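You operate a simulated robot arm through the tools that you are given. There is no shell and no other tool. Be economical: measure what you need, move in short steps, check, and stop when the job is done.

Carry out the task below with a simulated robot arm. There is one attempt and no reset: what you move stays moved.

Task
Clamp the pulley in the vice and scrub its rust off.
Fine: the brush goes back; open the vice again after the scrub.
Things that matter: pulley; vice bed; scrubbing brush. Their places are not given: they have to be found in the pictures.

The check looks at the end state, three seconds after you hand in, the way a careful person would. Anything else that was tipped, shoved, dropped, spilled or broken makes it a failure.

Robot
A 7-joint arm with a two-finger parallel gripper, fixed in place. Base frame: the origin is at the foot of the arm, x ahead of it, y to its left, z up; the work surface is at about z = 0. Readings come in mm, degrees, newtons and seconds.
With the tool pointing down near the work surface it reaches from about 240 to 620 mm from the base axis. Its first joint turns from -66.0 to 66.0 degrees. Payload 2.6 kg.
Tool frame: the origin (TCP) lies between the finger pads and is the grasp point; the fingertips stand 30 mm ahead of it; z points along the fingers, y is the line along which they close. The gripper opens to 94 mm. The fingers are 28 mm wide and 10 mm thick; the gripper's body (50 by 96 mm) begins 55 mm behind the TCP.
Orientation is that of the tool frame in the base frame, as a unit quaternion [x, y, z, w]. With the fingers straight down and closing along the base's y, the tool's x points along the base's -x, its y along +y and its z along -z.

Tools
- The arm moves only by the tool jog_arm. Its argument "rows" is a list of rows, each a list of 3 entries, a list of its own where there are three numbers: the shift along the tool's x, y, z in units of 30 mm (1.0 is 30 mm), then the turn, a rotation vector about the tool's x, y, z in units of 5 degrees (1.0 is 5 degrees), then the opening, from 0 (shut) to 1 (fully open). In form: [[[dx, dy, dz], [wx, wy, wz], fingers], ...]. A call has 1 to 8 rows; each row shifts and turns the commanded pose from where the row before left it, along the tool's axes as they then stand. A call with a number of a shift or a turn outside -1 to 1 is refused whole. Rows are played at 5 a second. More than 50 mm and 8.6 degrees between two rows, or a gripper value outside its range, and nothing of the call is played. A pose out of reach is approached as far as the arm can. The call stops where the force on the tool passes 40 N (or 10 N more than at its start, if that is more) or the arm is blocked; 0.2 s more then pass. The fingers move at their own pace (about 72 mm/s each) and stop on an object; they squeeze with about 27 N. The grip force told is the motor's: it shows also when the fingers shut on nothing. Time passes only in rows, and 0.2 s behind the last, so rows that do not move let the fingers close. It gives the time, the measured TCP pose, the force on the tool (base axes), the opening and the grip force at its end, in the units of the frame above (readings bear some noise).
- Cameras (640 x 400 px; columns grow to the right, rows downward): "scene" is fixed at [3.8, 412.2, 582.7]; the picture's right is [-0.96, -0.27, 0.00], its down [-0.11, 0.38, -0.92] and it looks along [0.24, -0.88, -0.40] (base axes); focal length 322 px, centre (320, 200). "wrist" rides on the gripper at [-37, 0, -58] in the tool frame; the picture's right is [0.00, -1.00, 0.00], its down [0.97, 0.00, -0.24] and it looks along [0.24, 0.00, 0.97] (tool axes); focal length 218 px, centre (320, 200).
- capture(camera): a new picture of that camera. The clock stands still meanwhile.
- locate(camera, pixels): for up to 12 pixels [column, row] of the newest picture of that camera ("zoom" is the newest enlarged one), the place [x, y, z] in the base frame of the surface seen there, good to about 3 mm. The clock stands still meanwhile.
- zoom(camera, box): a new picture of the part [left, top, right, bottom] of that camera's present view, enlarged. The clock stands still meanwhile.
- sign_off(): hands the job in; it is judged then, once.

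Go step by step. Measure first, check grasps and placings, and put right what went wrong. The budget is 80 turns and 54 pictures, counting those below and the enlarged ones. Unless the task says otherwise, let go and move clear before handing in, and close with one line.

The tools are called after "Call:" by a JSON object that holds its "fn" and its "kwargs". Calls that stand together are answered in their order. jog_arm: Moves the arm, as the interface text tells. Its arguments: {"type":"object","properties":{"rows":{"type":"array","items":{"type":"array"}}},"required":["rows"]} The other tools are called the same way: capture (camera) takes a picture; locate (camera, pixels) gives the place of the surface under pixels of a picture; zoom (camera, box) takes an enlarged picture of a part of a camera's view; sign_off () hands the job in.

At the start:

```text
t: 0.0
eef_pos: [395.5, -160.8, 348.8]
tcp_rot: [0.0, 1.0, 0.0, 0.0]
contact_force: [-1.1, 0.8, 1.0]
width: 93.8
grip_force: 0.0
```

scene: 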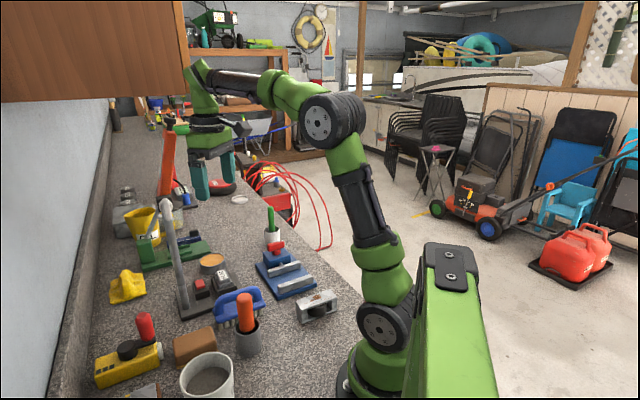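
wrist: 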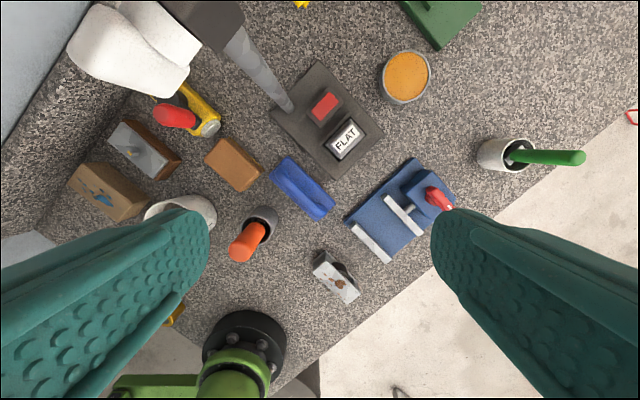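

The scene shows a blue vice at about (285,272), a rusty grey part at (317,305) which may be the pulley, and a blue brush at (238,305). I'll zoom in on these.

Call:
{"fn": "zoom", "kwargs": {"camera": "scene", "box": [170, 200, 350, 370]}}

Call:
{"fn": "zoom", "kwargs": {"camera": "wrist", "box": [200, 130, 480, 310]}}

```text
2.35 times, centred on (260, 285) of scene
```

zoom: 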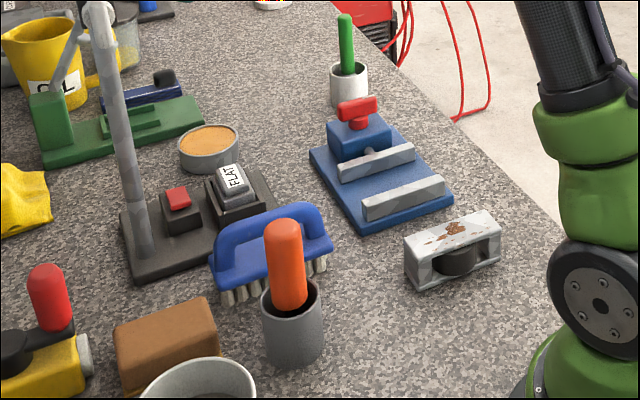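

```text
2.22 times, centred on (340, 220) of wrist
```

zoom: 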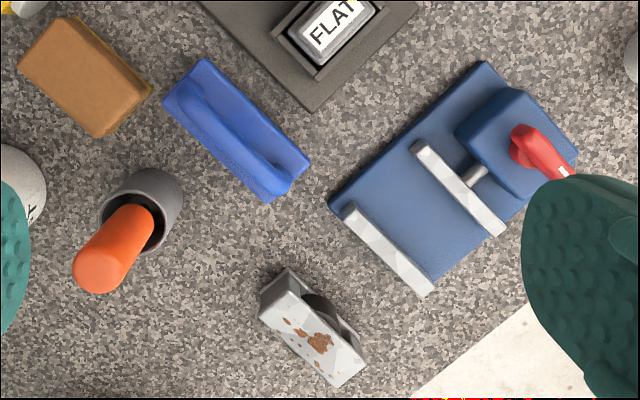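

The pulley block (zoom (312,325)) has rust on its top; the blue brush and blue vice with a red handle are clear. I'll measure key points of them in the wrist zoom.

Call:
{"fn": "locate", "kwargs": {"camera": "zoom", "pixels": [[262, 292], [288, 272], [365, 362], [335, 385], [320, 342], [325, 305], [345, 215], [430, 290], [415, 145], [500, 232], [355, 190], [400, 270]]}}

Call:
{"fn": "locate", "kwargs": {"camera": "wrist", "pixels": [[419, 157], [345, 219], [388, 263], [425, 190], [432, 193], [445, 204], [285, 157], [271, 175], [334, 202], [318, 219], [303, 187], [411, 205]]}}

```text
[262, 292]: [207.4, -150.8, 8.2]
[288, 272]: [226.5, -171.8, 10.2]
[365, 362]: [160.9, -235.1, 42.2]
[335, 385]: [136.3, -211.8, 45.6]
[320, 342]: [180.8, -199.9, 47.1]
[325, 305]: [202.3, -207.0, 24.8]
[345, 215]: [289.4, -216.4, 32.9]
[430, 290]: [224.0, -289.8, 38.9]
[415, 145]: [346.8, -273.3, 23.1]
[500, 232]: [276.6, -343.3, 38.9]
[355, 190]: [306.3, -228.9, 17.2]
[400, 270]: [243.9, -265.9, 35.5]
```

```text
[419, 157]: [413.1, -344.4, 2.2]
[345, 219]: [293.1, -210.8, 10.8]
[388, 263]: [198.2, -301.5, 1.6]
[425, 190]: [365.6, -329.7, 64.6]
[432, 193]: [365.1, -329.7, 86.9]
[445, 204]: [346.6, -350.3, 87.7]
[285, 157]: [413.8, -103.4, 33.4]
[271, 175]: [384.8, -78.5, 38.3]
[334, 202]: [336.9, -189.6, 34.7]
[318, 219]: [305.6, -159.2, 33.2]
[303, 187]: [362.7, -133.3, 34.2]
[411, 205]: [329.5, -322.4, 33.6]
```

The pulley is around (180,-200) and the vice around (300,-290), yawed roughly 40°. I'll move above the vice for a cleaner view.

Call:
{"fn": "jog_arm", "kwargs": {"rows": [[[0.4, -0.9, 0], [0, 0, 0], 1], [[0.4, -0.9, 0], [0, 0, 0], 1], [[0.4, -0.9, 0.5], [0, 0, 0], 1], [[0, -0.3, 0.5], [0, 0, 0], 1], [[0, 0, 0], [0, 0, 0], 1]]}}

Call:
{"fn": "capture", "kwargs": {"camera": "wrist"}}

Call:
{"fn": "zoom", "kwargs": {"camera": "scene", "box": [240, 220, 350, 330]}}

```text
t: 1.2
eef_pos: [359.2, -252.5, 317.0]
tcp_rot: [0.0, 1.0, 0.002, 0.0]
contact_force: [-0.4, 0.0, -0.4]
width: 93.8
grip_force: 0.0
```

```text
49 pictures are left
```

wrist: 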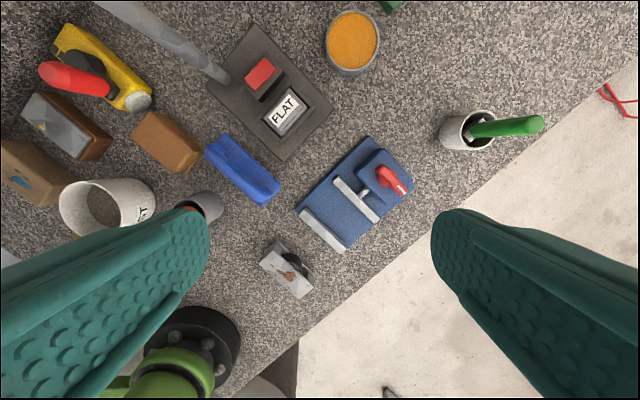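

```text
3.64 times, centred on (295, 275) of scene
```

zoom: 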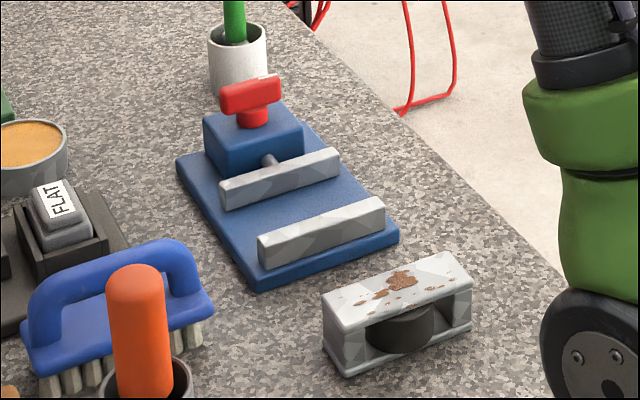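

The red T-handle sits on the vice's rear block (zoom (250,95)), and its axis looks vertical. I'll measure the pulley, jaws and handle in the scene zoom and a wrist zoom.

Call:
{"fn": "locate", "kwargs": {"camera": "zoom", "pixels": [[325, 296], [343, 324], [470, 280], [440, 256], [400, 283], [262, 240], [380, 200], [225, 183], [338, 152], [225, 88], [275, 80], [400, 330]]}}

Call:
{"fn": "zoom", "kwargs": {"camera": "wrist", "box": [240, 120, 430, 310]}}

```text
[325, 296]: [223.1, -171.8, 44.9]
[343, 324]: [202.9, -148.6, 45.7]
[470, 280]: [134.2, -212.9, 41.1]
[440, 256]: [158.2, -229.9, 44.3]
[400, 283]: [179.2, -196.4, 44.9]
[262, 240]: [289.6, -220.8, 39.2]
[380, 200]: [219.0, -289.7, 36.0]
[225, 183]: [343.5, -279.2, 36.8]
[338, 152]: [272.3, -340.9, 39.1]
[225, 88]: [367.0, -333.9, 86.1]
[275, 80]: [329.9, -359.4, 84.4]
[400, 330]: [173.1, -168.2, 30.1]
```

```text
2.11 times, centred on (335, 215) of wrist
```

zoom: 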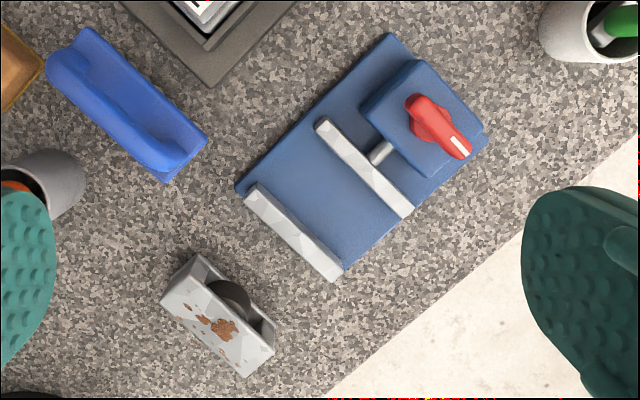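

The pulley's top is about 94×30 mm at z≈45, centred near (180,-191), with its long axis at about 42°. The jaws look parallel to it, so I'll measure the bed, jaw faces and handle in this wrist zoom.

Call:
{"fn": "locate", "kwargs": {"camera": "zoom", "pixels": [[320, 190], [290, 160], [360, 235], [258, 183], [348, 262], [322, 128], [408, 208], [412, 100], [465, 155], [435, 128], [180, 285], [258, 360]]}}

Call:
{"fn": "locate", "kwargs": {"camera": "wrist", "pixels": [[265, 262], [300, 297], [312, 286], [278, 245], [206, 146], [220, 135], [280, 186], [264, 205], [243, 170], [372, 152], [404, 180], [290, 277]]}}

```text
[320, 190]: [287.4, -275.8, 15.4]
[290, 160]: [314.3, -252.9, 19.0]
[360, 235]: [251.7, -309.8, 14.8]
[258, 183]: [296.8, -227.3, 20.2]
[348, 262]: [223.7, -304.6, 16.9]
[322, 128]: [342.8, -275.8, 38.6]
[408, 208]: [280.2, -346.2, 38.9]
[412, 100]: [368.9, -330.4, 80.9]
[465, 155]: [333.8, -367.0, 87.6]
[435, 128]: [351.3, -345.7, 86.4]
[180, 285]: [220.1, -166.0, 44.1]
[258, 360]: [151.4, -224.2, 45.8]
```

```text
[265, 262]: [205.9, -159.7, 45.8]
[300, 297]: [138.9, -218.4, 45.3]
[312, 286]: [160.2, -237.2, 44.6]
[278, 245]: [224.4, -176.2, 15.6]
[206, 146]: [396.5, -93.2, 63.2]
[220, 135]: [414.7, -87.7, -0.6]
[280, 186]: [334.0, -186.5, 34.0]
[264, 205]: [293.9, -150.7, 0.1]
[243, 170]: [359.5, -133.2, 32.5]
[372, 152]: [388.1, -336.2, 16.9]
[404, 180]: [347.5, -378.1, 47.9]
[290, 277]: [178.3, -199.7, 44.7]
```

The bed is at z≈16, the jaw tops at 38, and the gap is about 60 mm, centred near (284,-285) with the jaws at about 45°. I'll move above the pulley at (181,-193) and start turning the tool 44°.

Call:
{"fn": "jog_arm", "kwargs": {"rows": [[[0.99, 0.33, 0], [0, 0, 0], 1], [[0.99, 0.33, 0], [0, 0, 0], 1], [[0.99, 0.33, 0.3], [0, 0, 0], 1], [[0.99, 0.33, 0.3], [0, 0, 0], 1], [[0.99, 0.33, 0.5], [0, 0, 0], 1], [[0.99, 0.33, 0.5], [0, 0, 0], 1], [[0, 0, 0.5], [0, 0, -1], 1], [[0, 0, 0.5], [0, 0, -1], 1]]}}

Call:
{"fn": "jog_arm", "kwargs": {"rows": [[[0, 0, 0.5], [0, 0, -1], 1], [[0, 0, 0.5], [0, 0, -1], 1], [[0, 0, 0.4], [0, 0, -1], 1], [[0, 0, 0.3], [0, 0, -1], 1], [[0, 0, 0.3], [0, 0, -1], 1], [[0, 0, 0.3], [0, 0, -1], 1], [[0, 0, 0], [0, 0, -0.8], 1], [[0, 0, 0], [0, 0, 0], 1]]}}

Call:
{"fn": "capture", "kwargs": {"camera": "wrist"}}

```text
t: 3.0
eef_pos: [181.6, -192.2, 239.0]
tcp_rot: [-0.087, 0.996, 0.0, 0.001]
contact_force: [-0.2, 0.3, 0.6]
width: 93.9
grip_force: 0.0
```

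```text
t: 4.8
eef_pos: [181.3, -191.5, 169.5]
tcp_rot: [-0.375, 0.927, 0.0, 0.0]
contact_force: [0.8, 0.0, 1.1]
width: 94.2
grip_force: 0.0
```

```text
46 pictures are left
```

wrist: 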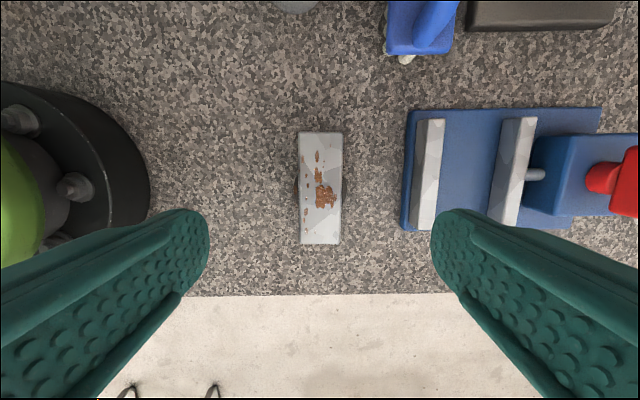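

The pulley is aligned and centred between the fingers at (320,190). I'll measure the jaw edges and pulley here.

Call:
{"fn": "locate", "kwargs": {"camera": "wrist", "pixels": [[301, 140], [304, 238], [339, 140], [338, 238], [441, 125], [434, 222], [506, 125], [493, 218], [460, 120], [460, 215], [320, 134], [320, 242]]}}

```text
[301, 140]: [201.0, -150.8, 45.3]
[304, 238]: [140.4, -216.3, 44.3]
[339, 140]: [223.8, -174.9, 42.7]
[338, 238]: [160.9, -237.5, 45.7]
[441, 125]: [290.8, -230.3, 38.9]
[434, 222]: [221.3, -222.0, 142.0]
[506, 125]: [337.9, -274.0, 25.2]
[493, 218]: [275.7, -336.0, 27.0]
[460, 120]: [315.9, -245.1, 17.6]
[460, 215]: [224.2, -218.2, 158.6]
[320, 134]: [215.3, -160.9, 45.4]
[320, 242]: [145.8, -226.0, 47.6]
```

Everything checks out, so I'll descend to TCP z≈56 to grip only the top 20 mm and keep the fingers above the jaws later, then close.

Call:
{"fn": "jog_arm", "kwargs": {"rows": [[[0, 0, 1], [0, 0, 0], 1], [[0, 0, 1], [0, 0, 0], 0.8], [[0, 0, 1], [0, 0, 0], 0.7], [[0, 0, 0.8], [0, 0, 0], 0.6], [[0, 0, 0], [0, 0, 0], 0.2], [[0, 0, 0], [0, 0, 0], 0], [[0, 0, 0], [0, 0, 0], 0], [[0, 0, 0], [0, 0, 0], 0]]}}

```text
t: 6.6
eef_pos: [181.2, -190.9, 56.6]
tcp_rot: [-0.374, 0.927, -0.001, 0.001]
contact_force: [-1.4, -1.8, 4.0]
width: 49.7
grip_force: 27.5
```

The fingers stopped at 49.7 mm, wider than the 31 mm top plate, so they may be gripping the wheel. I'll look.

Call:
{"fn": "capture", "kwargs": {"camera": "wrist"}}

Call:
{"fn": "zoom", "kwargs": {"camera": "scene", "box": [260, 240, 380, 340]}}

```text
45 pictures are left
```

wrist: 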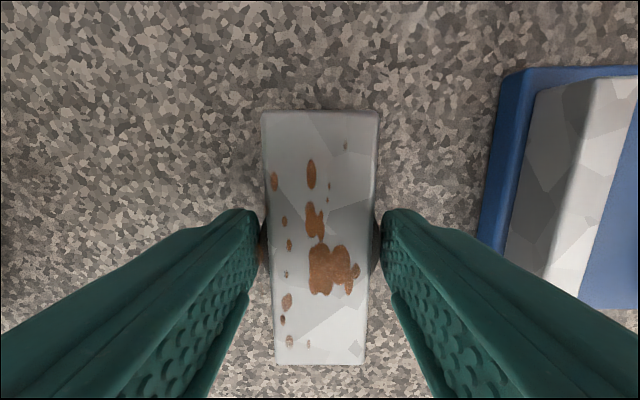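

```text
4.00 times, centred on (320, 290) of scene
```

zoom: 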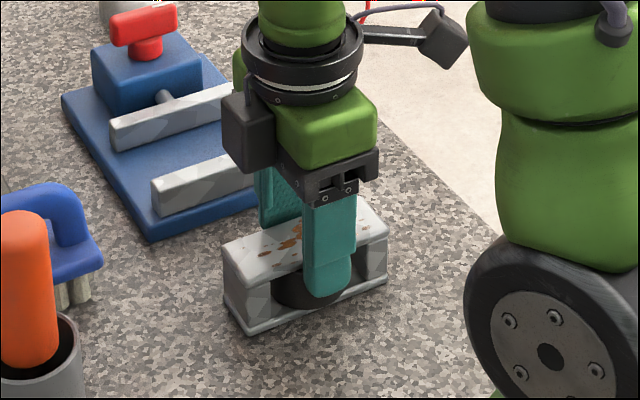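

The fingers are gripping the wheel, which sticks out past the frame. I'll lift a little and check that the hold is stable.

Call:
{"fn": "jog_arm", "kwargs": {"rows": [[[0, 0, -0.3], [0, 0, 0], 0], [[0, 0, -0.4], [0, 0, 0], 0], [[0, 0, -0.6], [0, 0, 0], 0], [[0, 0, -0.7], [0, 0, 0], 0], [[0, 0, 0], [0, 0, 0], 0]]}}

Call:
{"fn": "zoom", "kwargs": {"camera": "scene", "box": [240, 220, 380, 340]}}

Call:
{"fn": "capture", "kwargs": {"camera": "wrist"}}

```text
t: 7.8
eef_pos: [181.6, -192.2, 117.8]
tcp_rot: [-0.375, 0.927, 0.001, 0.0]
contact_force: [-0.6, 0.3, -2.9]
width: 49.5
grip_force: 26.4
```

```text
3.33 times, centred on (310, 280) of scene
```

zoom: 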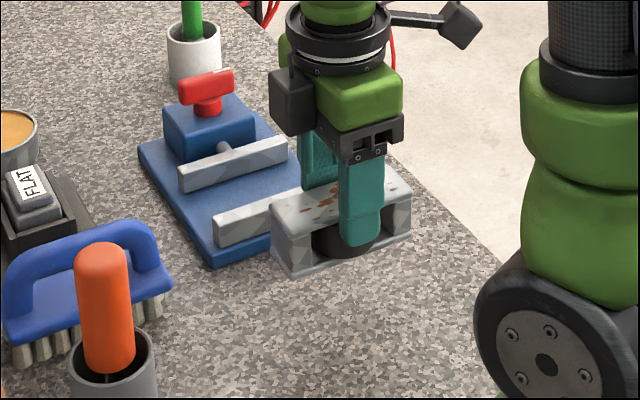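

```text
42 pictures are left
```

wrist: 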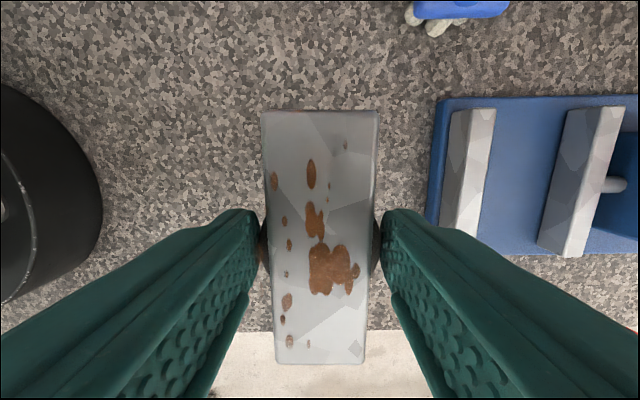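

It is held level and firmly. I'll carry it along tool −y to above the gap, about (284,-285), and look.

Call:
{"fn": "jog_arm", "kwargs": {"rows": [[[-0.06, -0.9, 0], [0, 0, 0], 0], [[-0.06, -0.9, 0], [0, 0, 0], 0], [[-0.06, -0.95, 0], [0, 0, 0], 0], [[-0.06, -0.95, 0], [0, 0, 0], 0], [[-0.06, -0.9, 0], [0, 0, 0], 0], [[0, 0, 0], [0, 0, 0], 0]]}}

Call:
{"fn": "capture", "kwargs": {"camera": "wrist"}}

Call:
{"fn": "zoom", "kwargs": {"camera": "scene", "box": [220, 200, 360, 310]}}

```text
t: 9.2
eef_pos: [282.9, -284.2, 114.7]
tcp_rot: [-0.375, 0.927, 0.001, 0.0]
contact_force: [0.4, -0.1, -3.4]
width: 49.8
grip_force: 27.2
```

```text
41 pictures are left
```

wrist: 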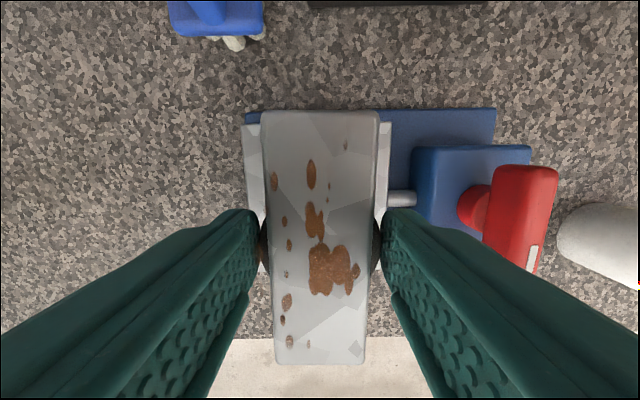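

```text
3.64 times, centred on (290, 255) of scene
```

zoom: 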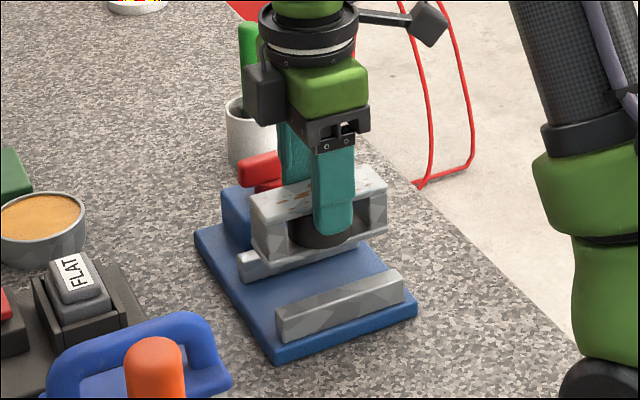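

The jaw outer edges at row 125 (cols 245 and 391) are symmetric about the pulley, so it is centred with about 5 mm clearance each side. I'll lower to the bed.

Call:
{"fn": "jog_arm", "kwargs": {"rows": [[[0, 0, 0.5], [0, 0, 0], 0], [[0, 0, 0.4], [0, 0, 0], 0], [[0, 0, 0.3], [0, 0, 0], 0], [[0, 0, 0.12], [0, 0, 0], 0], [[0, 0, 0], [0, 0, 0], 0]]}}

Call:
{"fn": "zoom", "kwargs": {"camera": "scene", "box": [220, 200, 360, 310]}}

```text
t: 10.4
eef_pos: [283.6, -284.5, 77.0]
tcp_rot: [-0.374, 0.927, 0.001, -0.001]
contact_force: [0.2, 0.3, -4.0]
width: 49.7
grip_force: 26.9
```

```text
3.64 times, centred on (290, 255) of scene
```

zoom: 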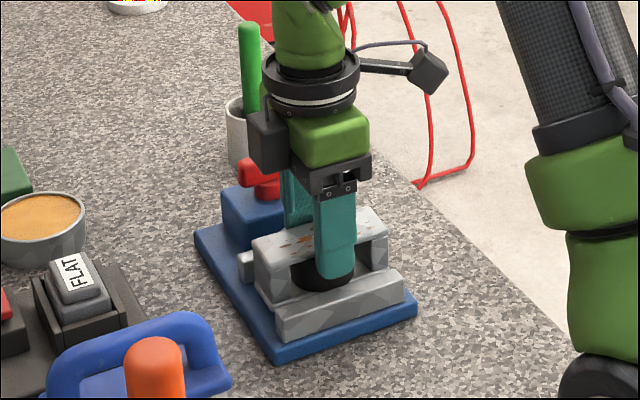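

It is seating between the jaws, a few mm above the bed and with no contact yet. I'll lower in small steps until it touches.

Call:
{"fn": "jog_arm", "kwargs": {"rows": [[[0, 0, 0.05], [0, 0, 0], 0], [[0, 0, 0.05], [0, 0, 0], 0], [[0, 0, 0.04], [0, 0, 0], 0], [[0, 0, 0], [0, 0, 0], 0]]}}

```text
t: 11.4
eef_pos: [283.7, -285.4, 71.5]
tcp_rot: [-0.374, 0.928, 0.0, 0.0]
contact_force: [0.0, 0.0, -3.1]
width: 49.9
grip_force: 26.5
```

There's still no contact at z 71.5, so I'll go another couple of mm.

Call:
{"fn": "jog_arm", "kwargs": {"rows": [[[0, 0, 0.04], [0, 0, 0], 0], [[0, 0, 0.04], [0, 0, 0], 0], [[0, 0, 0], [0, 0, 0], 0]]}}

```text
t: 12.2
eef_pos: [283.4, -286.0, 71.0]
tcp_rot: [-0.374, 0.928, 0.0, 0.001]
contact_force: [-7.3, 5.0, 18.8]
width: 49.7
grip_force: 26.9
```

Contact: 19 N upward at z 71, so it's seated. I'll release and rise.

Call:
{"fn": "jog_arm", "kwargs": {"rows": [[[0, 0, -0.03], [0, 0, 0], 0.58], [[0, 0, 0], [0, 0, 0], 0.7], [[0, 0, 0], [0, 0, 0], 0.8], [[0, 0, -0.5], [0, 0, 0], 0.8], [[0, 0, -1], [0, 0, 0], 0.8], [[0, 0, -1], [0, 0, 0], 1], [[0, 0, -1], [0, 0, 0], 1], [[0, 0, 0], [0, 0, 0], 1]]}}

Call:
{"fn": "capture", "kwargs": {"camera": "wrist"}}

Call:
{"fn": "zoom", "kwargs": {"camera": "scene", "box": [220, 200, 360, 310]}}

```text
t: 14.0
eef_pos: [282.0, -284.2, 177.1]
tcp_rot: [-0.374, 0.927, 0.0, -0.001]
contact_force: [0.2, -0.3, -0.1]
width: 94.1
grip_force: 0.2
```

```text
38 pictures are left
```

wrist: 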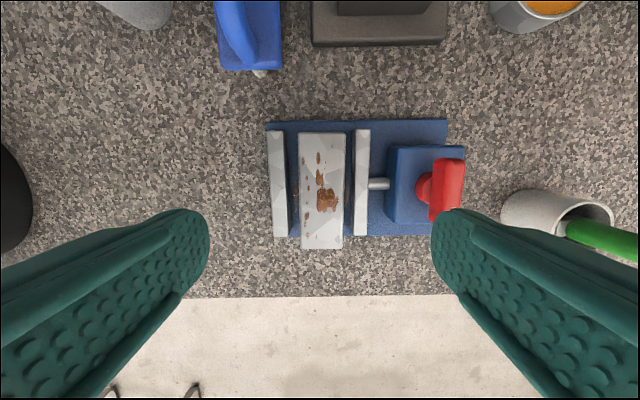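

```text
3.64 times, centred on (290, 255) of scene
```

zoom: 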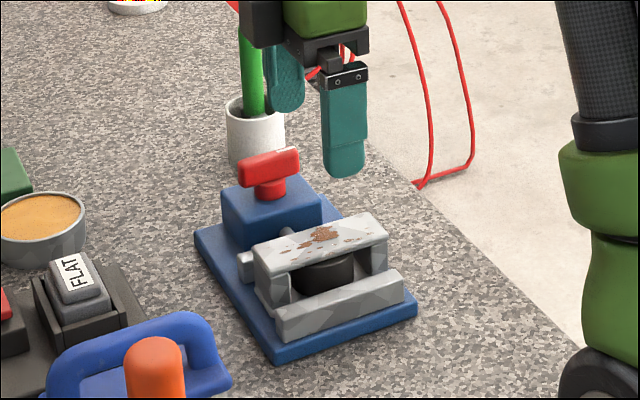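

The pulley sits in the gap, level. Next is the handle; I'll measure its crossbar and the nearby green stick and cup so I can keep clear of them.

Call:
{"fn": "locate", "kwargs": {"camera": "wrist", "pixels": [[437, 162], [462, 163], [450, 180], [446, 210], [443, 190], [510, 205], [605, 230], [630, 240], [352, 180], [347, 180], [288, 180], [292, 215]]}}

Call:
{"fn": "locate", "kwargs": {"camera": "zoom", "pixels": [[242, 170], [297, 158], [268, 163], [262, 185], [248, 30], [248, 90], [228, 110], [285, 110]]}}

```text
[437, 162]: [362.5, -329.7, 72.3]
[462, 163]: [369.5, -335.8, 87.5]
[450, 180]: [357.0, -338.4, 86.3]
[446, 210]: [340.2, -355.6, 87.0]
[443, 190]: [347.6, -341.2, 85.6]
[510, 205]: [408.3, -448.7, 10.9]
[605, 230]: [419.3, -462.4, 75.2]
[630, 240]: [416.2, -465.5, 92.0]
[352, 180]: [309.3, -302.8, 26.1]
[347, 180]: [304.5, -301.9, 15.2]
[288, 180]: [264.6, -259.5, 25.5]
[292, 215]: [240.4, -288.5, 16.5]
```

```text
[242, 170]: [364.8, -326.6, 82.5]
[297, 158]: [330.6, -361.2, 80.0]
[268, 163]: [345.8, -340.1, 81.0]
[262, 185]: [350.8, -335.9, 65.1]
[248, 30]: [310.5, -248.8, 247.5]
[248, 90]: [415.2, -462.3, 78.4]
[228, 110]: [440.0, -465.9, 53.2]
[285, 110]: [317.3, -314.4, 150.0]
```

The crossbar is centred at (350,-346), z 70–87, along about 42°, and the green cup is 136 mm off, so it's clear. I'll move over the bar and check before descending.

Call:
{"fn": "jog_arm", "kwargs": {"rows": [[[-0.06, -1, 0], [0, 0, 0], 0.6], [[-0.06, -1, 0], [0, 0, 0], 0.6], [[-0.07, -1, 0.5], [0, 0, 0], 0.6], [[0, -0.06, 0.7], [0, 0, 0.3], 0.6], [[0, 0, 0], [0, 0, 0], 0.6]]}}

Call:
{"fn": "capture", "kwargs": {"camera": "wrist"}}

```text
t: 15.2
eef_pos: [351.4, -346.1, 140.6]
tcp_rot: [-0.361, 0.933, 0.0, 0.001]
contact_force: [0.3, 0.4, 0.1]
width: 56.4
grip_force: 0.1
```

```text
36 pictures are left
```

wrist: 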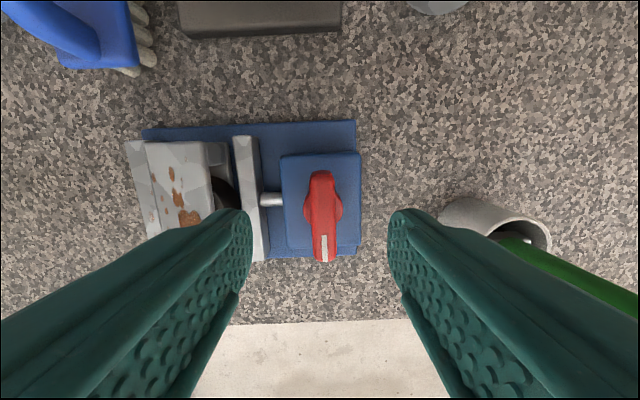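

The bar is vertical at col 322 with its pivot near row 207, so it's well centred. I'll shift 3 mm, descend to z≈96 and close on it.

Call:
{"fn": "jog_arm", "kwargs": {"rows": [[[-0.1, 0, 0.7], [0, 0, 0], 0.6], [[0, 0, 0.7], [0, 0, 0], 0.5], [[0, 0, 0.07], [0, 0, 0], 0.3], [[0, 0, 0], [0, 0, 0], 0.1], [[0, 0, 0], [0, 0, 0], 0], [[0, 0, 0], [0, 0, 0], 0]]}}

Call:
{"fn": "zoom", "kwargs": {"camera": "scene", "box": [220, 190, 340, 300]}}

```text
t: 16.6
eef_pos: [354.5, -345.8, 97.0]
tcp_rot: [-0.363, 0.932, -0.002, 0.001]
contact_force: [20.3, -20.2, -13.1]
width: 13.9
grip_force: 45.0
```

```text
3.64 times, centred on (280, 245) of scene
```

zoom: 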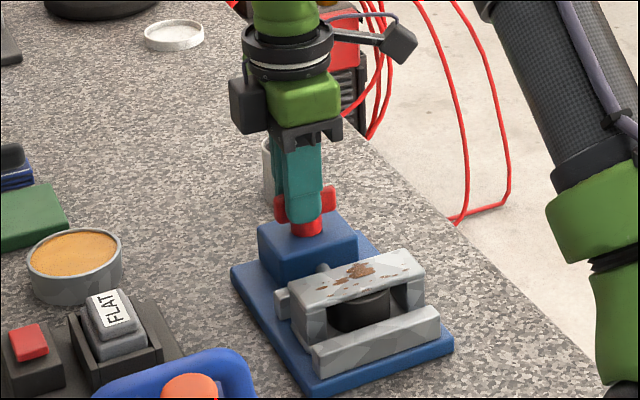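

It's gripped (13.9 mm) but with a 28 N side load toward tool −y, so I'll ease over about 2 mm and turn 10° clockwise to see if it gives.

Call:
{"fn": "jog_arm", "kwargs": {"rows": [[[0, -0.04, 0], [0, 0, 0], 0], [[0, -0.03, 0], [0, 0, 0], 0], [[0, 0, 0], [0, 0, 0], 0]]}}

Call:
{"fn": "jog_arm", "kwargs": {"rows": [[[0, 0, 0], [0, 0, 0.5], 0], [[0, 0, 0], [0, 0, 0.5], 0], [[0, 0, 0], [0, 0, 0.5], 0], [[0, 0, 0], [0, 0, 0.5], 0], [[0, 0, 0], [0, 0, 0], 0]]}}

Call:
{"fn": "capture", "kwargs": {"camera": "wrist"}}

```text
t: 17.4
eef_pos: [353.8, -346.3, 95.8]
tcp_rot: [-0.362, 0.932, 0.001, -0.001]
contact_force: [4.5, 0.5, 4.8]
width: 13.9
grip_force: 45.2
```

```text
t: 18.6
eef_pos: [355.0, -346.5, 97.4]
tcp_rot: [-0.28, 0.96, 0.0, 0.0]
contact_force: [3.9, -6.0, -0.3]
width: 13.9
grip_force: 44.7
```

```text
34 pictures are left
```

wrist: 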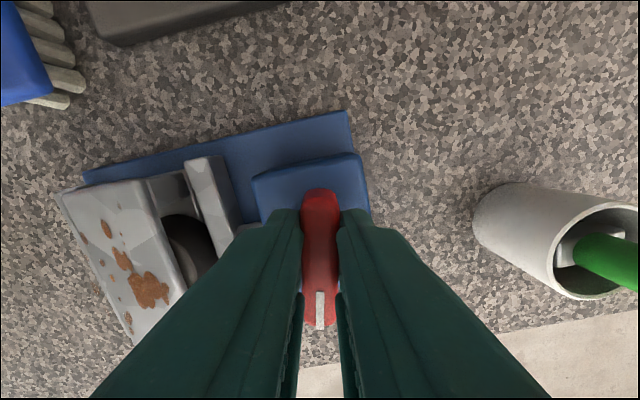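

The handle turns with the gripper. I'll continue clockwise and watch the jaw.

Call:
{"fn": "jog_arm", "kwargs": {"rows": [[[0, 0, 0], [0, 0, 0.8], 0], [[0, 0, 0], [0, 0, 0.8], 0], [[0, 0, 0], [0, 0, 0.8], 0], [[0, 0, 0], [0, 0, 0.8], 0], [[0, 0, 0], [0, 0, 0.8], 0], [[0, 0, 0], [0, 0, 0.8], 0], [[0, 0, 0], [0, 0, 0], 0]]}}

Call:
{"fn": "zoom", "kwargs": {"camera": "scene", "box": [220, 190, 340, 300]}}

```text
t: 19.7
eef_pos: [355.2, -348.1, 96.5]
tcp_rot: [-0.14, 0.99, -0.003, 0.001]
contact_force: [2.5, -3.7, -1.0]
width: 13.8
grip_force: 45.2
stopped in row 5: the force on the tool passed its limit (the readings are from after the stop); the commanded pose is now the measured one
```

```text
3.64 times, centred on (280, 245) of scene
```

zoom: 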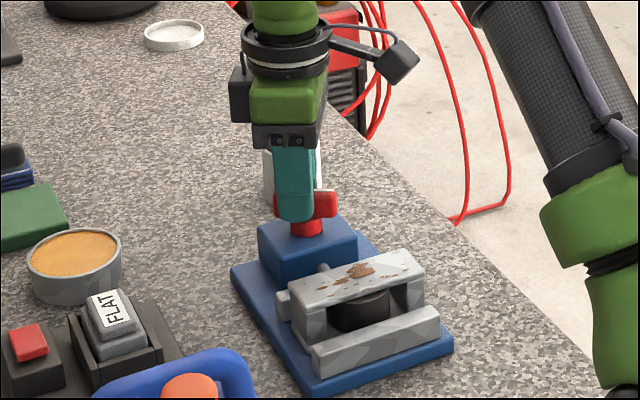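

It stopped on the force limit with the gripper at yaw 16°. I'll check the handle in the wrist view.

Call:
{"fn": "capture", "kwargs": {"camera": "wrist"}}

```text
32 pictures are left
```

wrist: 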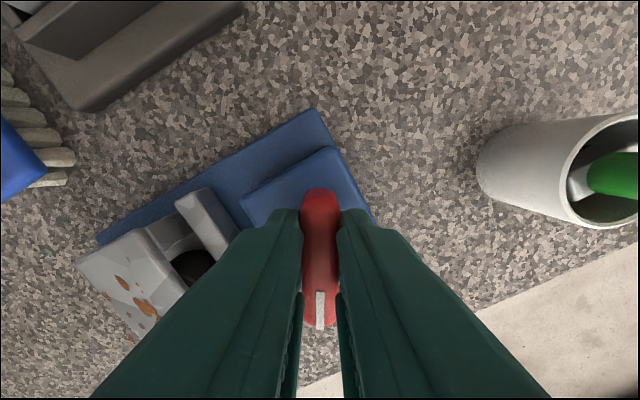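

The handle follows the gripper, 28° so far. The pivot is about 5 mm off my TCP, so I'll add a small −y shift per row and keep turning.

Call:
{"fn": "jog_arm", "kwargs": {"rows": [[[0, -0.012, 0], [0, 0, 0.8], 0], [[0, -0.012, 0], [0, 0, 0.8], 0], [[0, -0.012, 0], [0, 0, 0.8], 0], [[0, -0.012, 0], [0, 0, 0.8], 0], [[0, -0.012, 0], [0, 0, 0.8], 0], [[0, -0.012, 0], [0, 0, 0.8], 0], [[0, 0, 0], [0, 0, 0], 0]]}}

Call:
{"fn": "capture", "kwargs": {"camera": "wrist"}}

```text
t: 21.3
eef_pos: [354.7, -351.3, 95.6]
tcp_rot: [0.071, 0.998, -0.003, 0.002]
contact_force: [0.9, -5.6, -2.2]
width: 13.8
grip_force: 44.9
```

```text
31 pictures are left
```

wrist: 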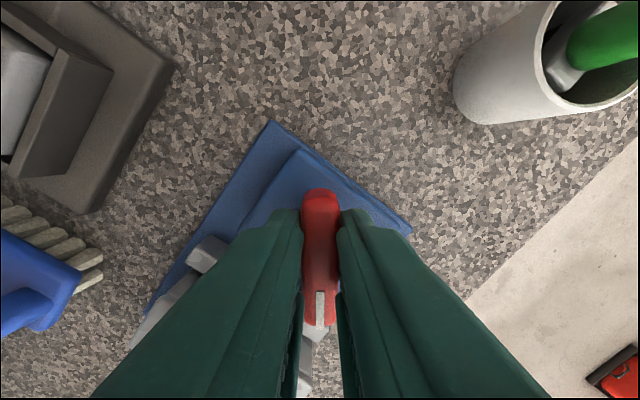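

It has turned 50° smoothly. I'll continue to about 90° total and then check the jaw.

Call:
{"fn": "jog_arm", "kwargs": {"rows": [[[0, -0.012, 0], [0, 0, 0.8], 0], [[0, -0.012, 0], [0, 0, 0.8], 0], [[0, -0.012, 0], [0, 0, 0.8], 0], [[0, -0.012, 0], [0, 0, 0.8], 0], [[0, -0.012, 0], [0, 0, 0.8], 0], [[0, -0.012, 0], [0, 0, 0.8], 0], [[0, -0.012, 0], [0, 0, 0.8], 0], [[0, 0, 0], [0, 0, 0], 0]]}}

Call:
{"fn": "zoom", "kwargs": {"camera": "scene", "box": [220, 190, 340, 300]}}

```text
t: 23.1
eef_pos: [353.0, -353.1, 96.2]
tcp_rot: [0.309, 0.951, -0.003, 0.003]
contact_force: [2.4, -4.9, -3.4]
width: 13.9
grip_force: 44.8
```

```text
3.64 times, centred on (280, 245) of scene
```

zoom: 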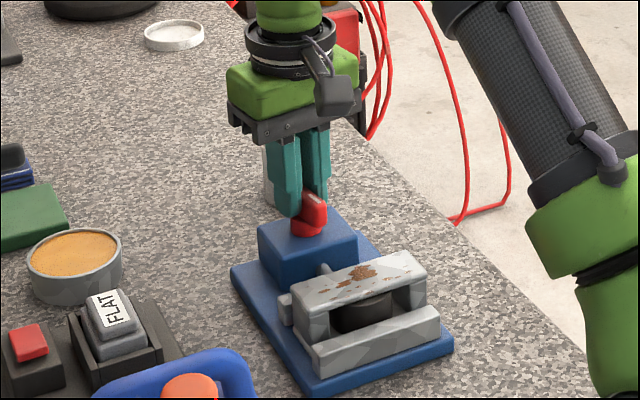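

The handle has turned 80° and its white mark points toward the pulley; the jaw seems barely moved. I'll keep turning.

Call:
{"fn": "jog_arm", "kwargs": {"rows": [[[0, -0.012, 0], [0, 0, 0.6], 0], [[0, -0.012, 0], [0, 0, 0.6], 0], [[0, -0.012, 0], [0, 0, 0.6], 0], [[0, -0.012, 0], [0, 0, 0.6], 0], [[0, -0.012, 0], [0, 0, 0.6], 0], [[0, 0, 0], [0, 0, 0], 0]]}}

Call:
{"fn": "zoom", "kwargs": {"camera": "scene", "box": [220, 190, 340, 300]}}

```text
t: 24.5
eef_pos: [352.7, -354.4, 97.2]
tcp_rot: [0.431, 0.903, -0.002, 0.002]
contact_force: [-8.1, 8.3, 2.0]
width: 13.7
grip_force: 44.9
```

```text
3.64 times, centred on (280, 245) of scene
```

zoom: 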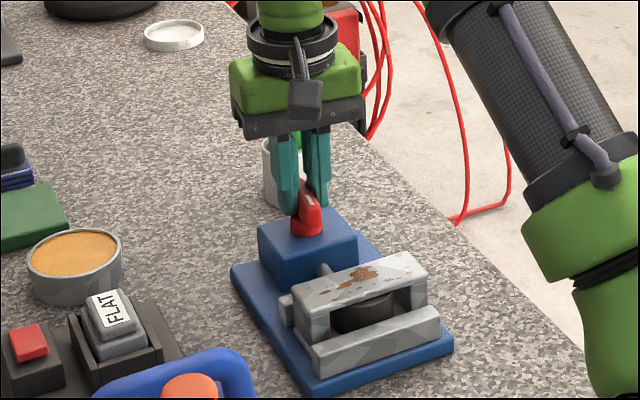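

At 95°, the jaw looks slightly advanced. I'll keep turning in small rows until there's resistance.

Call:
{"fn": "jog_arm", "kwargs": {"rows": [[[0, -0.005, 0], [0, 0, 0.6], 0], [[0, -0.005, 0], [0, 0, 0.6], 0], [[0, -0.005, 0], [0, 0, 0.6], 0], [[0, -0.005, 0], [0, 0, 0.6], 0], [[0, -0.005, 0], [0, 0, 0.6], 0], [[0, -0.005, 0], [0, 0, 0.6], 0], [[0, 0, 0], [0, 0, 0], 0]]}}

Call:
{"fn": "capture", "kwargs": {"camera": "wrist"}}

```text
t: 26.1
eef_pos: [351.7, -354.3, 95.6]
tcp_rot: [0.567, 0.824, -0.002, 0.003]
contact_force: [-15.0, 6.6, 1.9]
width: 13.7
grip_force: 45.5
```

```text
28 pictures are left
```

wrist: 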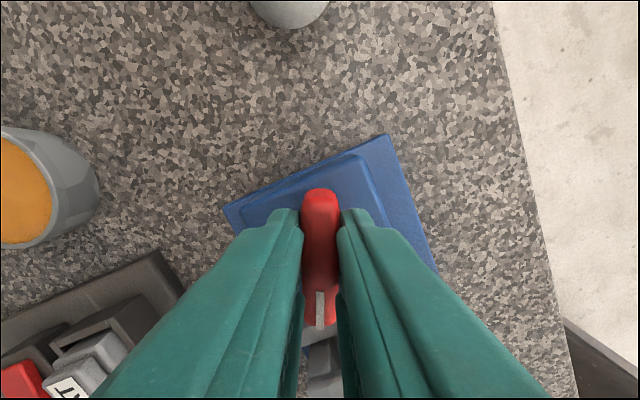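

It has turned 113° and the handle still moves. There's a small side load, so I'll correct it and keep turning.

Call:
{"fn": "jog_arm", "kwargs": {"rows": [[[0, -0.03, 0], [0, 0, 0.6], 0], [[0, -0.01, 0], [0, 0, 0.7], 0], [[0, -0.01, 0], [0, 0, 0.7], 0], [[0, -0.01, 0], [0, 0, 0.7], 0], [[0, -0.01, 0], [0, 0, 0.7], 0], [[0, -0.01, 0], [0, 0, 0.7], 0], [[0, 0, 0], [0, 0, 0], 0]]}}

Call:
{"fn": "zoom", "kwargs": {"camera": "scene", "box": [220, 190, 340, 300]}}

```text
t: 27.7
eef_pos: [350.5, -356.5, 96.6]
tcp_rot: [0.702, 0.712, -0.003, 0.005]
contact_force: [-5.2, -3.8, -6.8]
width: 17.4
grip_force: 45.1
```

```text
3.64 times, centred on (280, 245) of scene
```

zoom: 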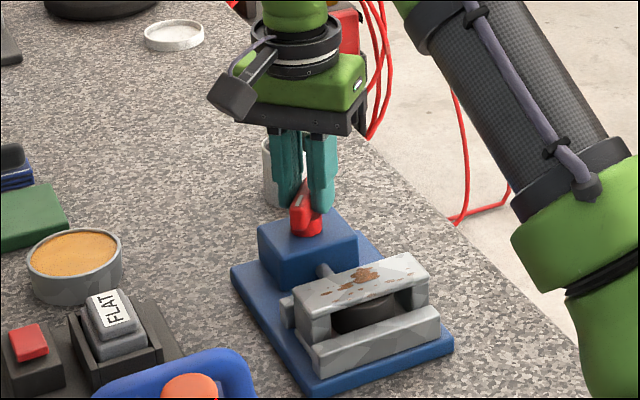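

The fingers were forced open to 17.4 mm, meaning the handle has stopped turning, so the jaw is likely tight. I'll release, rise and look.

Call:
{"fn": "jog_arm", "kwargs": {"rows": [[[0, 0, 0], [0, 0, -0.5], 0], [[0, 0, 0], [0, 0, 0], 0.4], [[0, 0, 0], [0, 0, 0], 0.5], [[0, 0, -1], [0, 0, 0], 0.5], [[0, 0, -1], [0, 0, 0], 0.8], [[0, 0, -1], [0, 0, -1], 1], [[0, 0, -0.5], [0, 0, -1], 1], [[0, 0, 0], [0, 0, 0], 1]]}}

Call:
{"fn": "capture", "kwargs": {"camera": "wrist"}}

Call:
{"fn": "zoom", "kwargs": {"camera": "scene", "box": [220, 190, 340, 300]}}

```text
t: 29.5
eef_pos: [350.0, -354.3, 202.5]
tcp_rot: [0.622, 0.783, -0.001, 0.003]
contact_force: [0.8, -0.8, -0.1]
width: 94.2
grip_force: 0.0
```

```text
26 pictures are left
```

wrist: 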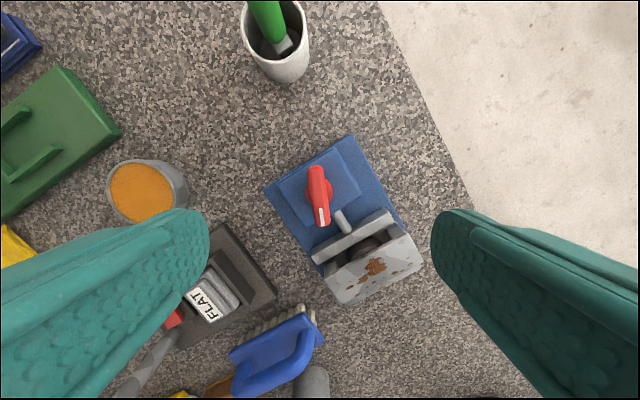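

```text
3.64 times, centred on (280, 245) of scene
```

zoom: 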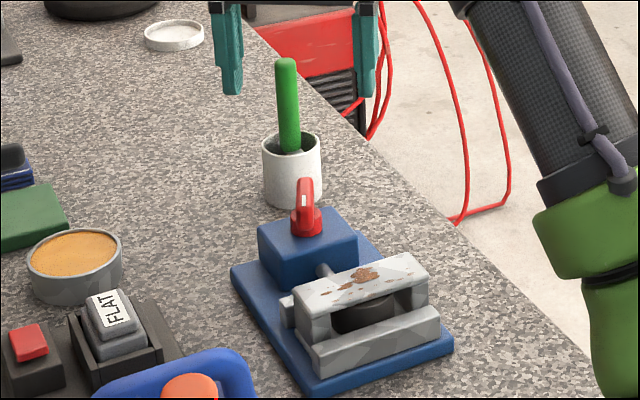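

The handle turned about 115° and the jaw now touches the wheel; I'll zoom in to confirm.

Call:
{"fn": "zoom", "kwargs": {"camera": "wrist", "box": [250, 130, 440, 310]}}

Call:
{"fn": "locate", "kwargs": {"camera": "wrist", "pixels": [[327, 262], [408, 237], [420, 262], [342, 300], [372, 266], [312, 256], [388, 215], [318, 172], [322, 222]]}}

```text
2.22 times, centred on (345, 220) of wrist
```

zoom: 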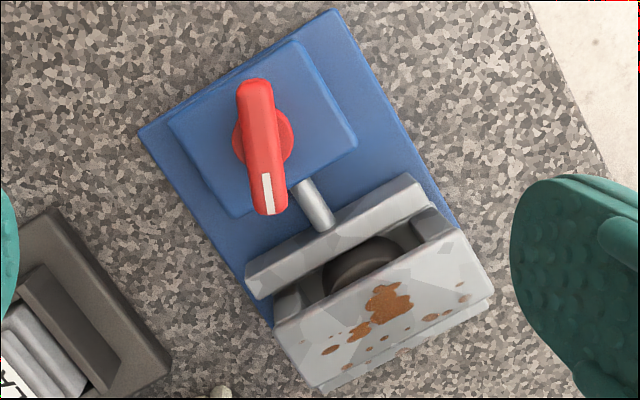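

```text
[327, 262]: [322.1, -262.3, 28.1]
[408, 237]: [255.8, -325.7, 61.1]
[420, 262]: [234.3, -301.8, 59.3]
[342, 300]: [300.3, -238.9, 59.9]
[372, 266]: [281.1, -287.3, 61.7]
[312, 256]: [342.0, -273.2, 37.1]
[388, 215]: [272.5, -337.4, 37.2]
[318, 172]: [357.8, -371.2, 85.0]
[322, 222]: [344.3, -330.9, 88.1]
```

The pulley is pressed against the fixed jaw (its centre shifted to about (278,-282)) and the handle turned 113°, so it's clamped. Before going to the brush I'll locate the brush, lamp pole and orange cup.

Call:
{"fn": "zoom", "kwargs": {"camera": "scene", "box": [140, 180, 300, 370]}}

Call:
{"fn": "locate", "kwargs": {"camera": "scene", "pixels": [[187, 300], [176, 250], [168, 208], [244, 300], [248, 335], [215, 305], [235, 296], [255, 292], [217, 320], [260, 312]]}}

```text
2.11 times, centred on (220, 275) of scene
```

zoom: 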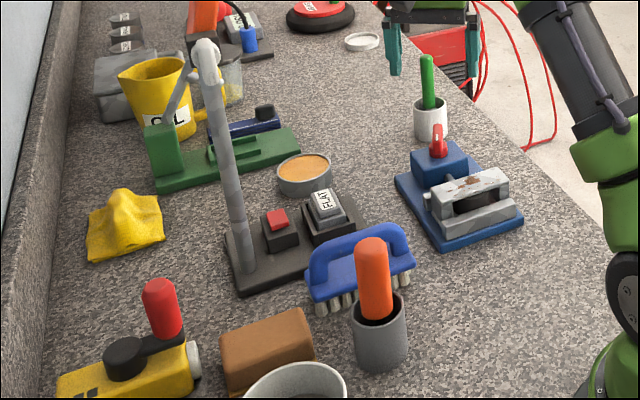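

```text
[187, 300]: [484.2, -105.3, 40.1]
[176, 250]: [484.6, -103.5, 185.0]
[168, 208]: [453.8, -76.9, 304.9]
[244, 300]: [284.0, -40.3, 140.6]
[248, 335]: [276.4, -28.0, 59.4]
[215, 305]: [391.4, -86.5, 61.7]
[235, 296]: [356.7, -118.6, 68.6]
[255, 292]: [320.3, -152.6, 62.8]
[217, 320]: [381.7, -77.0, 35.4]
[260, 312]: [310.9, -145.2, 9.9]
```

The lamp pole at (484,-104) and orange handle at (284,-40) are both over 100 mm from the brush at about (357,-120 to -133). I'll translate and rotate toward the brush at z≈200.

Call:
{"fn": "jog_arm", "kwargs": {"rows": [[[0.887, 0.246, 0], [0, 0, -1], 1], [[0.863, 0.322, 0], [0, 0, -1], 1], [[0.831, 0.396, 0], [0, 0, -1], 1], [[0.793, 0.467, 0], [0, 0, -1], 1], [[0.75, 0.535, 0], [0, 0, -1], 1], [[0.7, 0.598, 0], [0, 0, -1], 1], [[0.646, 0.656, 0], [0, 0, -1], 1], [[0.586, 0.711, 0], [0, 0, -1], 1]]}}

Call:
{"fn": "jog_arm", "kwargs": {"rows": [[[0, 0, 0], [0, 0, -1], 1], [[0, 0, 0], [0, 0, -1], 1], [[0, 0, 0], [0, 0, -1], 1], [[0, 0, 0], [0, 0, -1], 1], [[0, 0, 0], [0, 0, -1], 1], [[0, 0, 0], [0, 0, -1], 1], [[0, 0, 0], [0, 0, -1], 1], [[0, 0, 0], [0, 0, -1], 1]]}}

Call:
{"fn": "jog_arm", "kwargs": {"rows": [[[0, 0, 0], [0, 0, -1], 1], [[0, 0, 0], [0, 0, -1], 1], [[0, 0, 0], [0, 0, -1], 1], [[0, 0, 0], [0, 0, -1], 1], [[0, 0, 0], [0, 0, -1], 1], [[0, 0, 0], [0, 0, -1], 1], [[0, 0, 0], [0, 0, -1], 1], [[0, 0, 0], [0, 0, -1], 1]]}}

Call:
{"fn": "capture", "kwargs": {"camera": "wrist"}}

```text
t: 31.3
eef_pos: [359.8, -133.1, 199.6]
tcp_rot: [0.317, 0.948, -0.004, 0.002]
contact_force: [-0.5, 0.5, -0.3]
width: 94.1
grip_force: 0.1
```

```text
t: 33.1
eef_pos: [359.2, -134.4, 199.7]
tcp_rot: [-0.029, 1.0, -0.003, 0.002]
contact_force: [-0.2, 0.5, -0.7]
width: 94.2
grip_force: 0.1
```

```text
t: 34.9
eef_pos: [359.5, -134.0, 199.9]
tcp_rot: [-0.369, 0.93, -0.003, 0.0]
contact_force: [0.1, -0.9, 0.0]
width: 93.9
grip_force: 0.0
```

```text
22 pictures are left
```

wrist: 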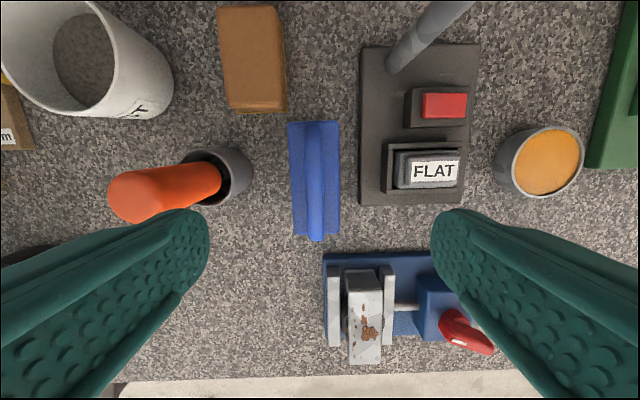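

The brush is aligned with the gripper (handle from (314,122) to (316,240)). I'll measure its handle.

Call:
{"fn": "locate", "kwargs": {"camera": "wrist", "pixels": [[314, 128], [315, 180], [316, 236], [307, 180], [324, 180], [291, 150], [339, 150], [294, 232], [338, 232], [315, 205]]}}

```text
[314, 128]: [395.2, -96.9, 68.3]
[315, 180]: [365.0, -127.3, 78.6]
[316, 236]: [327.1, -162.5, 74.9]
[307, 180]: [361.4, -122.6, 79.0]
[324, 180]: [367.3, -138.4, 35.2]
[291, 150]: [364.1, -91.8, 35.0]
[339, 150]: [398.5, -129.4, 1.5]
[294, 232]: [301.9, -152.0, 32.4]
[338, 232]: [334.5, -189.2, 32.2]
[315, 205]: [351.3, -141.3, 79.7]
```

The handle bar centre is about (361,-130) at 44°, its top at z≈79, with the body top at 35. I'll descend to TCP z≈72 and grip.

Call:
{"fn": "jog_arm", "kwargs": {"rows": [[[-0.13, 0.06, 0.9], [0, 0, -0.15], 0.7], [[0, 0, 0.9], [0, 0, 0], 0.6], [[0, 0, 0.9], [0, 0, 0], 0.6], [[0, 0, 0.9], [0, 0, 0], 0.6], [[0, 0, 0.65], [0, 0, 0], 0.6], [[0, 0, 0], [0, 0, 0], 0.3], [[0, 0, 0], [0, 0, 0], 0], [[0, 0, 0], [0, 0, 0], 0]]}}

```text
t: 36.7
eef_pos: [361.4, -130.9, 70.8]
tcp_rot: [-0.373, 0.928, -0.004, -0.001]
contact_force: [-1.0, 0.4, -0.3]
width: 19.6
grip_force: 26.9
```

The brush handle is gripped (19.6 mm, no side load), and its rest pose is TCP (361.4,-130.9,~71). I'll lift and start carrying it.

Call:
{"fn": "jog_arm", "kwargs": {"rows": [[[0, 0, -0.5], [0, 0, 0], 0], [[0, 0, -0.8], [0, 0, 0], 0], [[0, 0, -0.9], [0, 0, 0], 0], [[0, 0, -0.9], [0, 0, 0], 0], [[0, 0, 0], [0, 0, 0], 0]]}}

Call:
{"fn": "jog_arm", "kwargs": {"rows": [[[0.7, -0.25, 0], [0, 0, 0], 0], [[0.9, -0.28, 0], [0, 0, 0], 0], [[0.9, -0.28, 0], [0, 0, 0], 0], [[0.9, -0.28, 0], [0, 0, 0], 0], [[0.9, -0.28, 0], [0, 0, 0], 0], [[0.7, -0.2, 0], [0, 0, 0], 0], [[0.49, -0.13, 0], [0, 0, 0], 0], [[0, 0, 0], [0, 0, 0], 0]]}}

Call:
{"fn": "zoom", "kwargs": {"camera": "scene", "box": [200, 170, 360, 310]}}

```text
t: 37.9
eef_pos: [362.5, -129.9, 165.7]
tcp_rot: [-0.372, 0.928, -0.004, 0.0]
contact_force: [0.6, -0.1, -1.5]
width: 19.8
grip_force: 27.3
```

```text
t: 39.7
eef_pos: [278.5, -280.9, 167.2]
tcp_rot: [-0.373, 0.928, -0.004, -0.001]
contact_force: [0.0, 0.1, -1.7]
width: 19.5
grip_force: 26.4
```

```text
2.86 times, centred on (280, 240) of scene
```

zoom: 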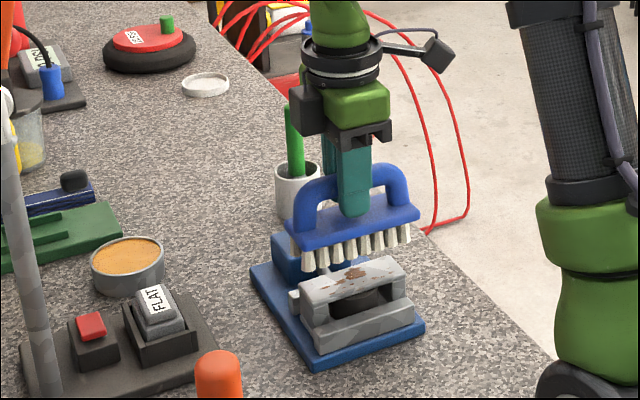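

The brush hangs above the pulley. I'll lower, slowly near contact (expected around TCP z 132).

Call:
{"fn": "jog_arm", "kwargs": {"rows": [[[0, 0, 0.5], [0, 0, 0], 0], [[0, 0, 0.45], [0, 0, 0], 0], [[0, 0, 0.08], [0, 0, 0], 0], [[0, 0, 0.06], [0, 0, 0], 0], [[0, 0, 0.05], [0, 0, 0], 0], [[0, 0, 0], [0, 0, 0], 0]]}}

```text
t: 41.1
eef_pos: [277.5, -281.1, 131.8]
tcp_rot: [-0.373, 0.928, -0.004, 0.0]
contact_force: [1.3, 0.1, -0.8]
width: 19.4
grip_force: 27.5
```

Call:
{"fn": "jog_arm", "kwargs": {"rows": [[[0, 0, 0.03], [0, 0, 0], 0], [[0, 0, 0.03], [0, 0, 0], 0], [[0, 0, 0], [0, 0, 0], 0]]}}

```text
t: 41.9
eef_pos: [277.3, -281.2, 131.6]
tcp_rot: [-0.373, 0.928, -0.005, 0.001]
contact_force: [-3.6, 3.7, 13.7]
width: 19.5
grip_force: 27.5
```

There's contact at 14 N with bristles on the rusted face. I'll scrub back and forth along the pulley's length.

Call:
{"fn": "jog_arm", "kwargs": {"rows": [[[0.6, 0, 0], [0, 0, 0], 0], [[0.5, 0, 0], [0, 0, 0], 0], [[-0.6, 0, 0], [0, 0, 0], 0], [[-0.6, 0, 0], [0, 0, 0], 0], [[-0.6, 0, 0], [0, 0, 0], 0], [[-0.4, 0, 0], [0, 0, 0], 0], [[0.6, 0, 0], [0, 0, 0], 0], [[0.5, 0, 0], [0, 0, 0], 0]]}}

Call:
{"fn": "zoom", "kwargs": {"camera": "scene", "box": [220, 190, 340, 300]}}

```text
t: 43.7
eef_pos: [277.8, -280.6, 130.2]
tcp_rot: [-0.374, 0.927, -0.003, 0.0]
contact_force: [3.7, 3.2, 9.7]
width: 19.4
grip_force: 27.0
```

```text
3.64 times, centred on (280, 245) of scene
```

zoom: 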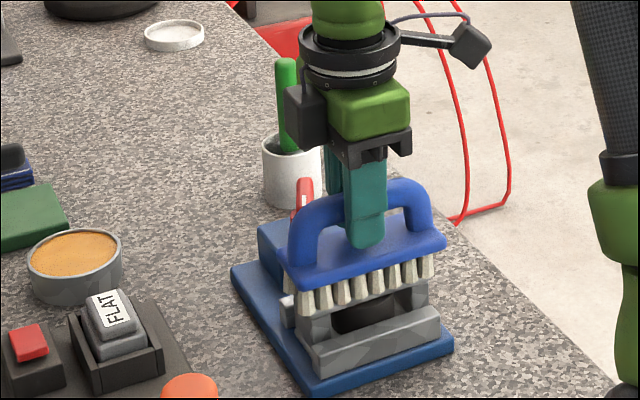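

The pulley stayed put and the force held through the strokes. I'll repeat two more sets of strokes, then lift to inspect.

Call:
{"fn": "jog_arm", "kwargs": {"rows": [[[0.7, 0, 0], [0, 0, 0], 0], [[0.5, 0, 0], [0, 0, 0], 0], [[-0.7, 0, 0], [0, 0, 0], 0], [[-0.6, 0, 0], [0, 0, 0], 0], [[-0.6, 0, 0], [0, 0, 0], 0], [[-0.5, 0, 0], [0, 0, 0], 0], [[0.7, 0, 0], [0, 0, 0], 0], [[0.5, 0, 0], [0, 0, 0], 0]]}}

Call:
{"fn": "jog_arm", "kwargs": {"rows": [[[0.7, 0, 0], [0, 0, 0], 0], [[0.5, 0, 0], [0, 0, 0], 0], [[-0.7, 0, 0], [0, 0, 0], 0], [[-0.6, 0, 0], [0, 0, 0], 0], [[-0.6, 0, 0], [0, 0, 0], 0], [[-0.5, 0, 0], [0, 0, 0], 0], [[0.7, 0, 0], [0, 0, 0], 0], [[0.5, 0, 0], [0, 0, 0], 0]]}}

Call:
{"fn": "jog_arm", "kwargs": {"rows": [[[0, 0, -0.4], [0, 0, 0], 0], [[0, 0, -0.8], [0, 0, 0], 0], [[0, 0, -0.3], [0, 0, 0], 0], [[0, 0, 0], [0, 0, 0], 0]]}}

Call:
{"fn": "zoom", "kwargs": {"camera": "scene", "box": [220, 190, 340, 300]}}

```text
t: 45.5
eef_pos: [277.8, -280.7, 129.8]
tcp_rot: [-0.374, 0.927, -0.003, 0.0]
contact_force: [2.2, 1.4, 6.5]
width: 19.1
grip_force: 26.9
```

```text
t: 47.3
eef_pos: [279.0, -281.2, 130.4]
tcp_rot: [-0.375, 0.927, -0.005, 0.001]
contact_force: [4.2, 3.2, 14.3]
width: 19.4
grip_force: 27.3
```

```text
t: 48.3
eef_pos: [276.7, -282.1, 174.7]
tcp_rot: [-0.373, 0.928, -0.004, 0.0]
contact_force: [-0.3, 0.0, -1.6]
width: 19.2
grip_force: 26.6
```

```text
3.64 times, centred on (280, 245) of scene
```

zoom: 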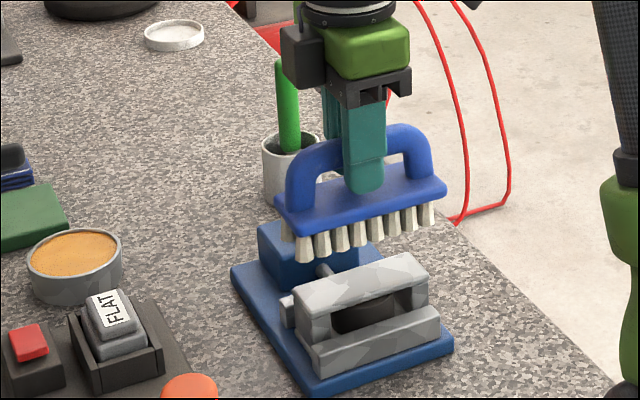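

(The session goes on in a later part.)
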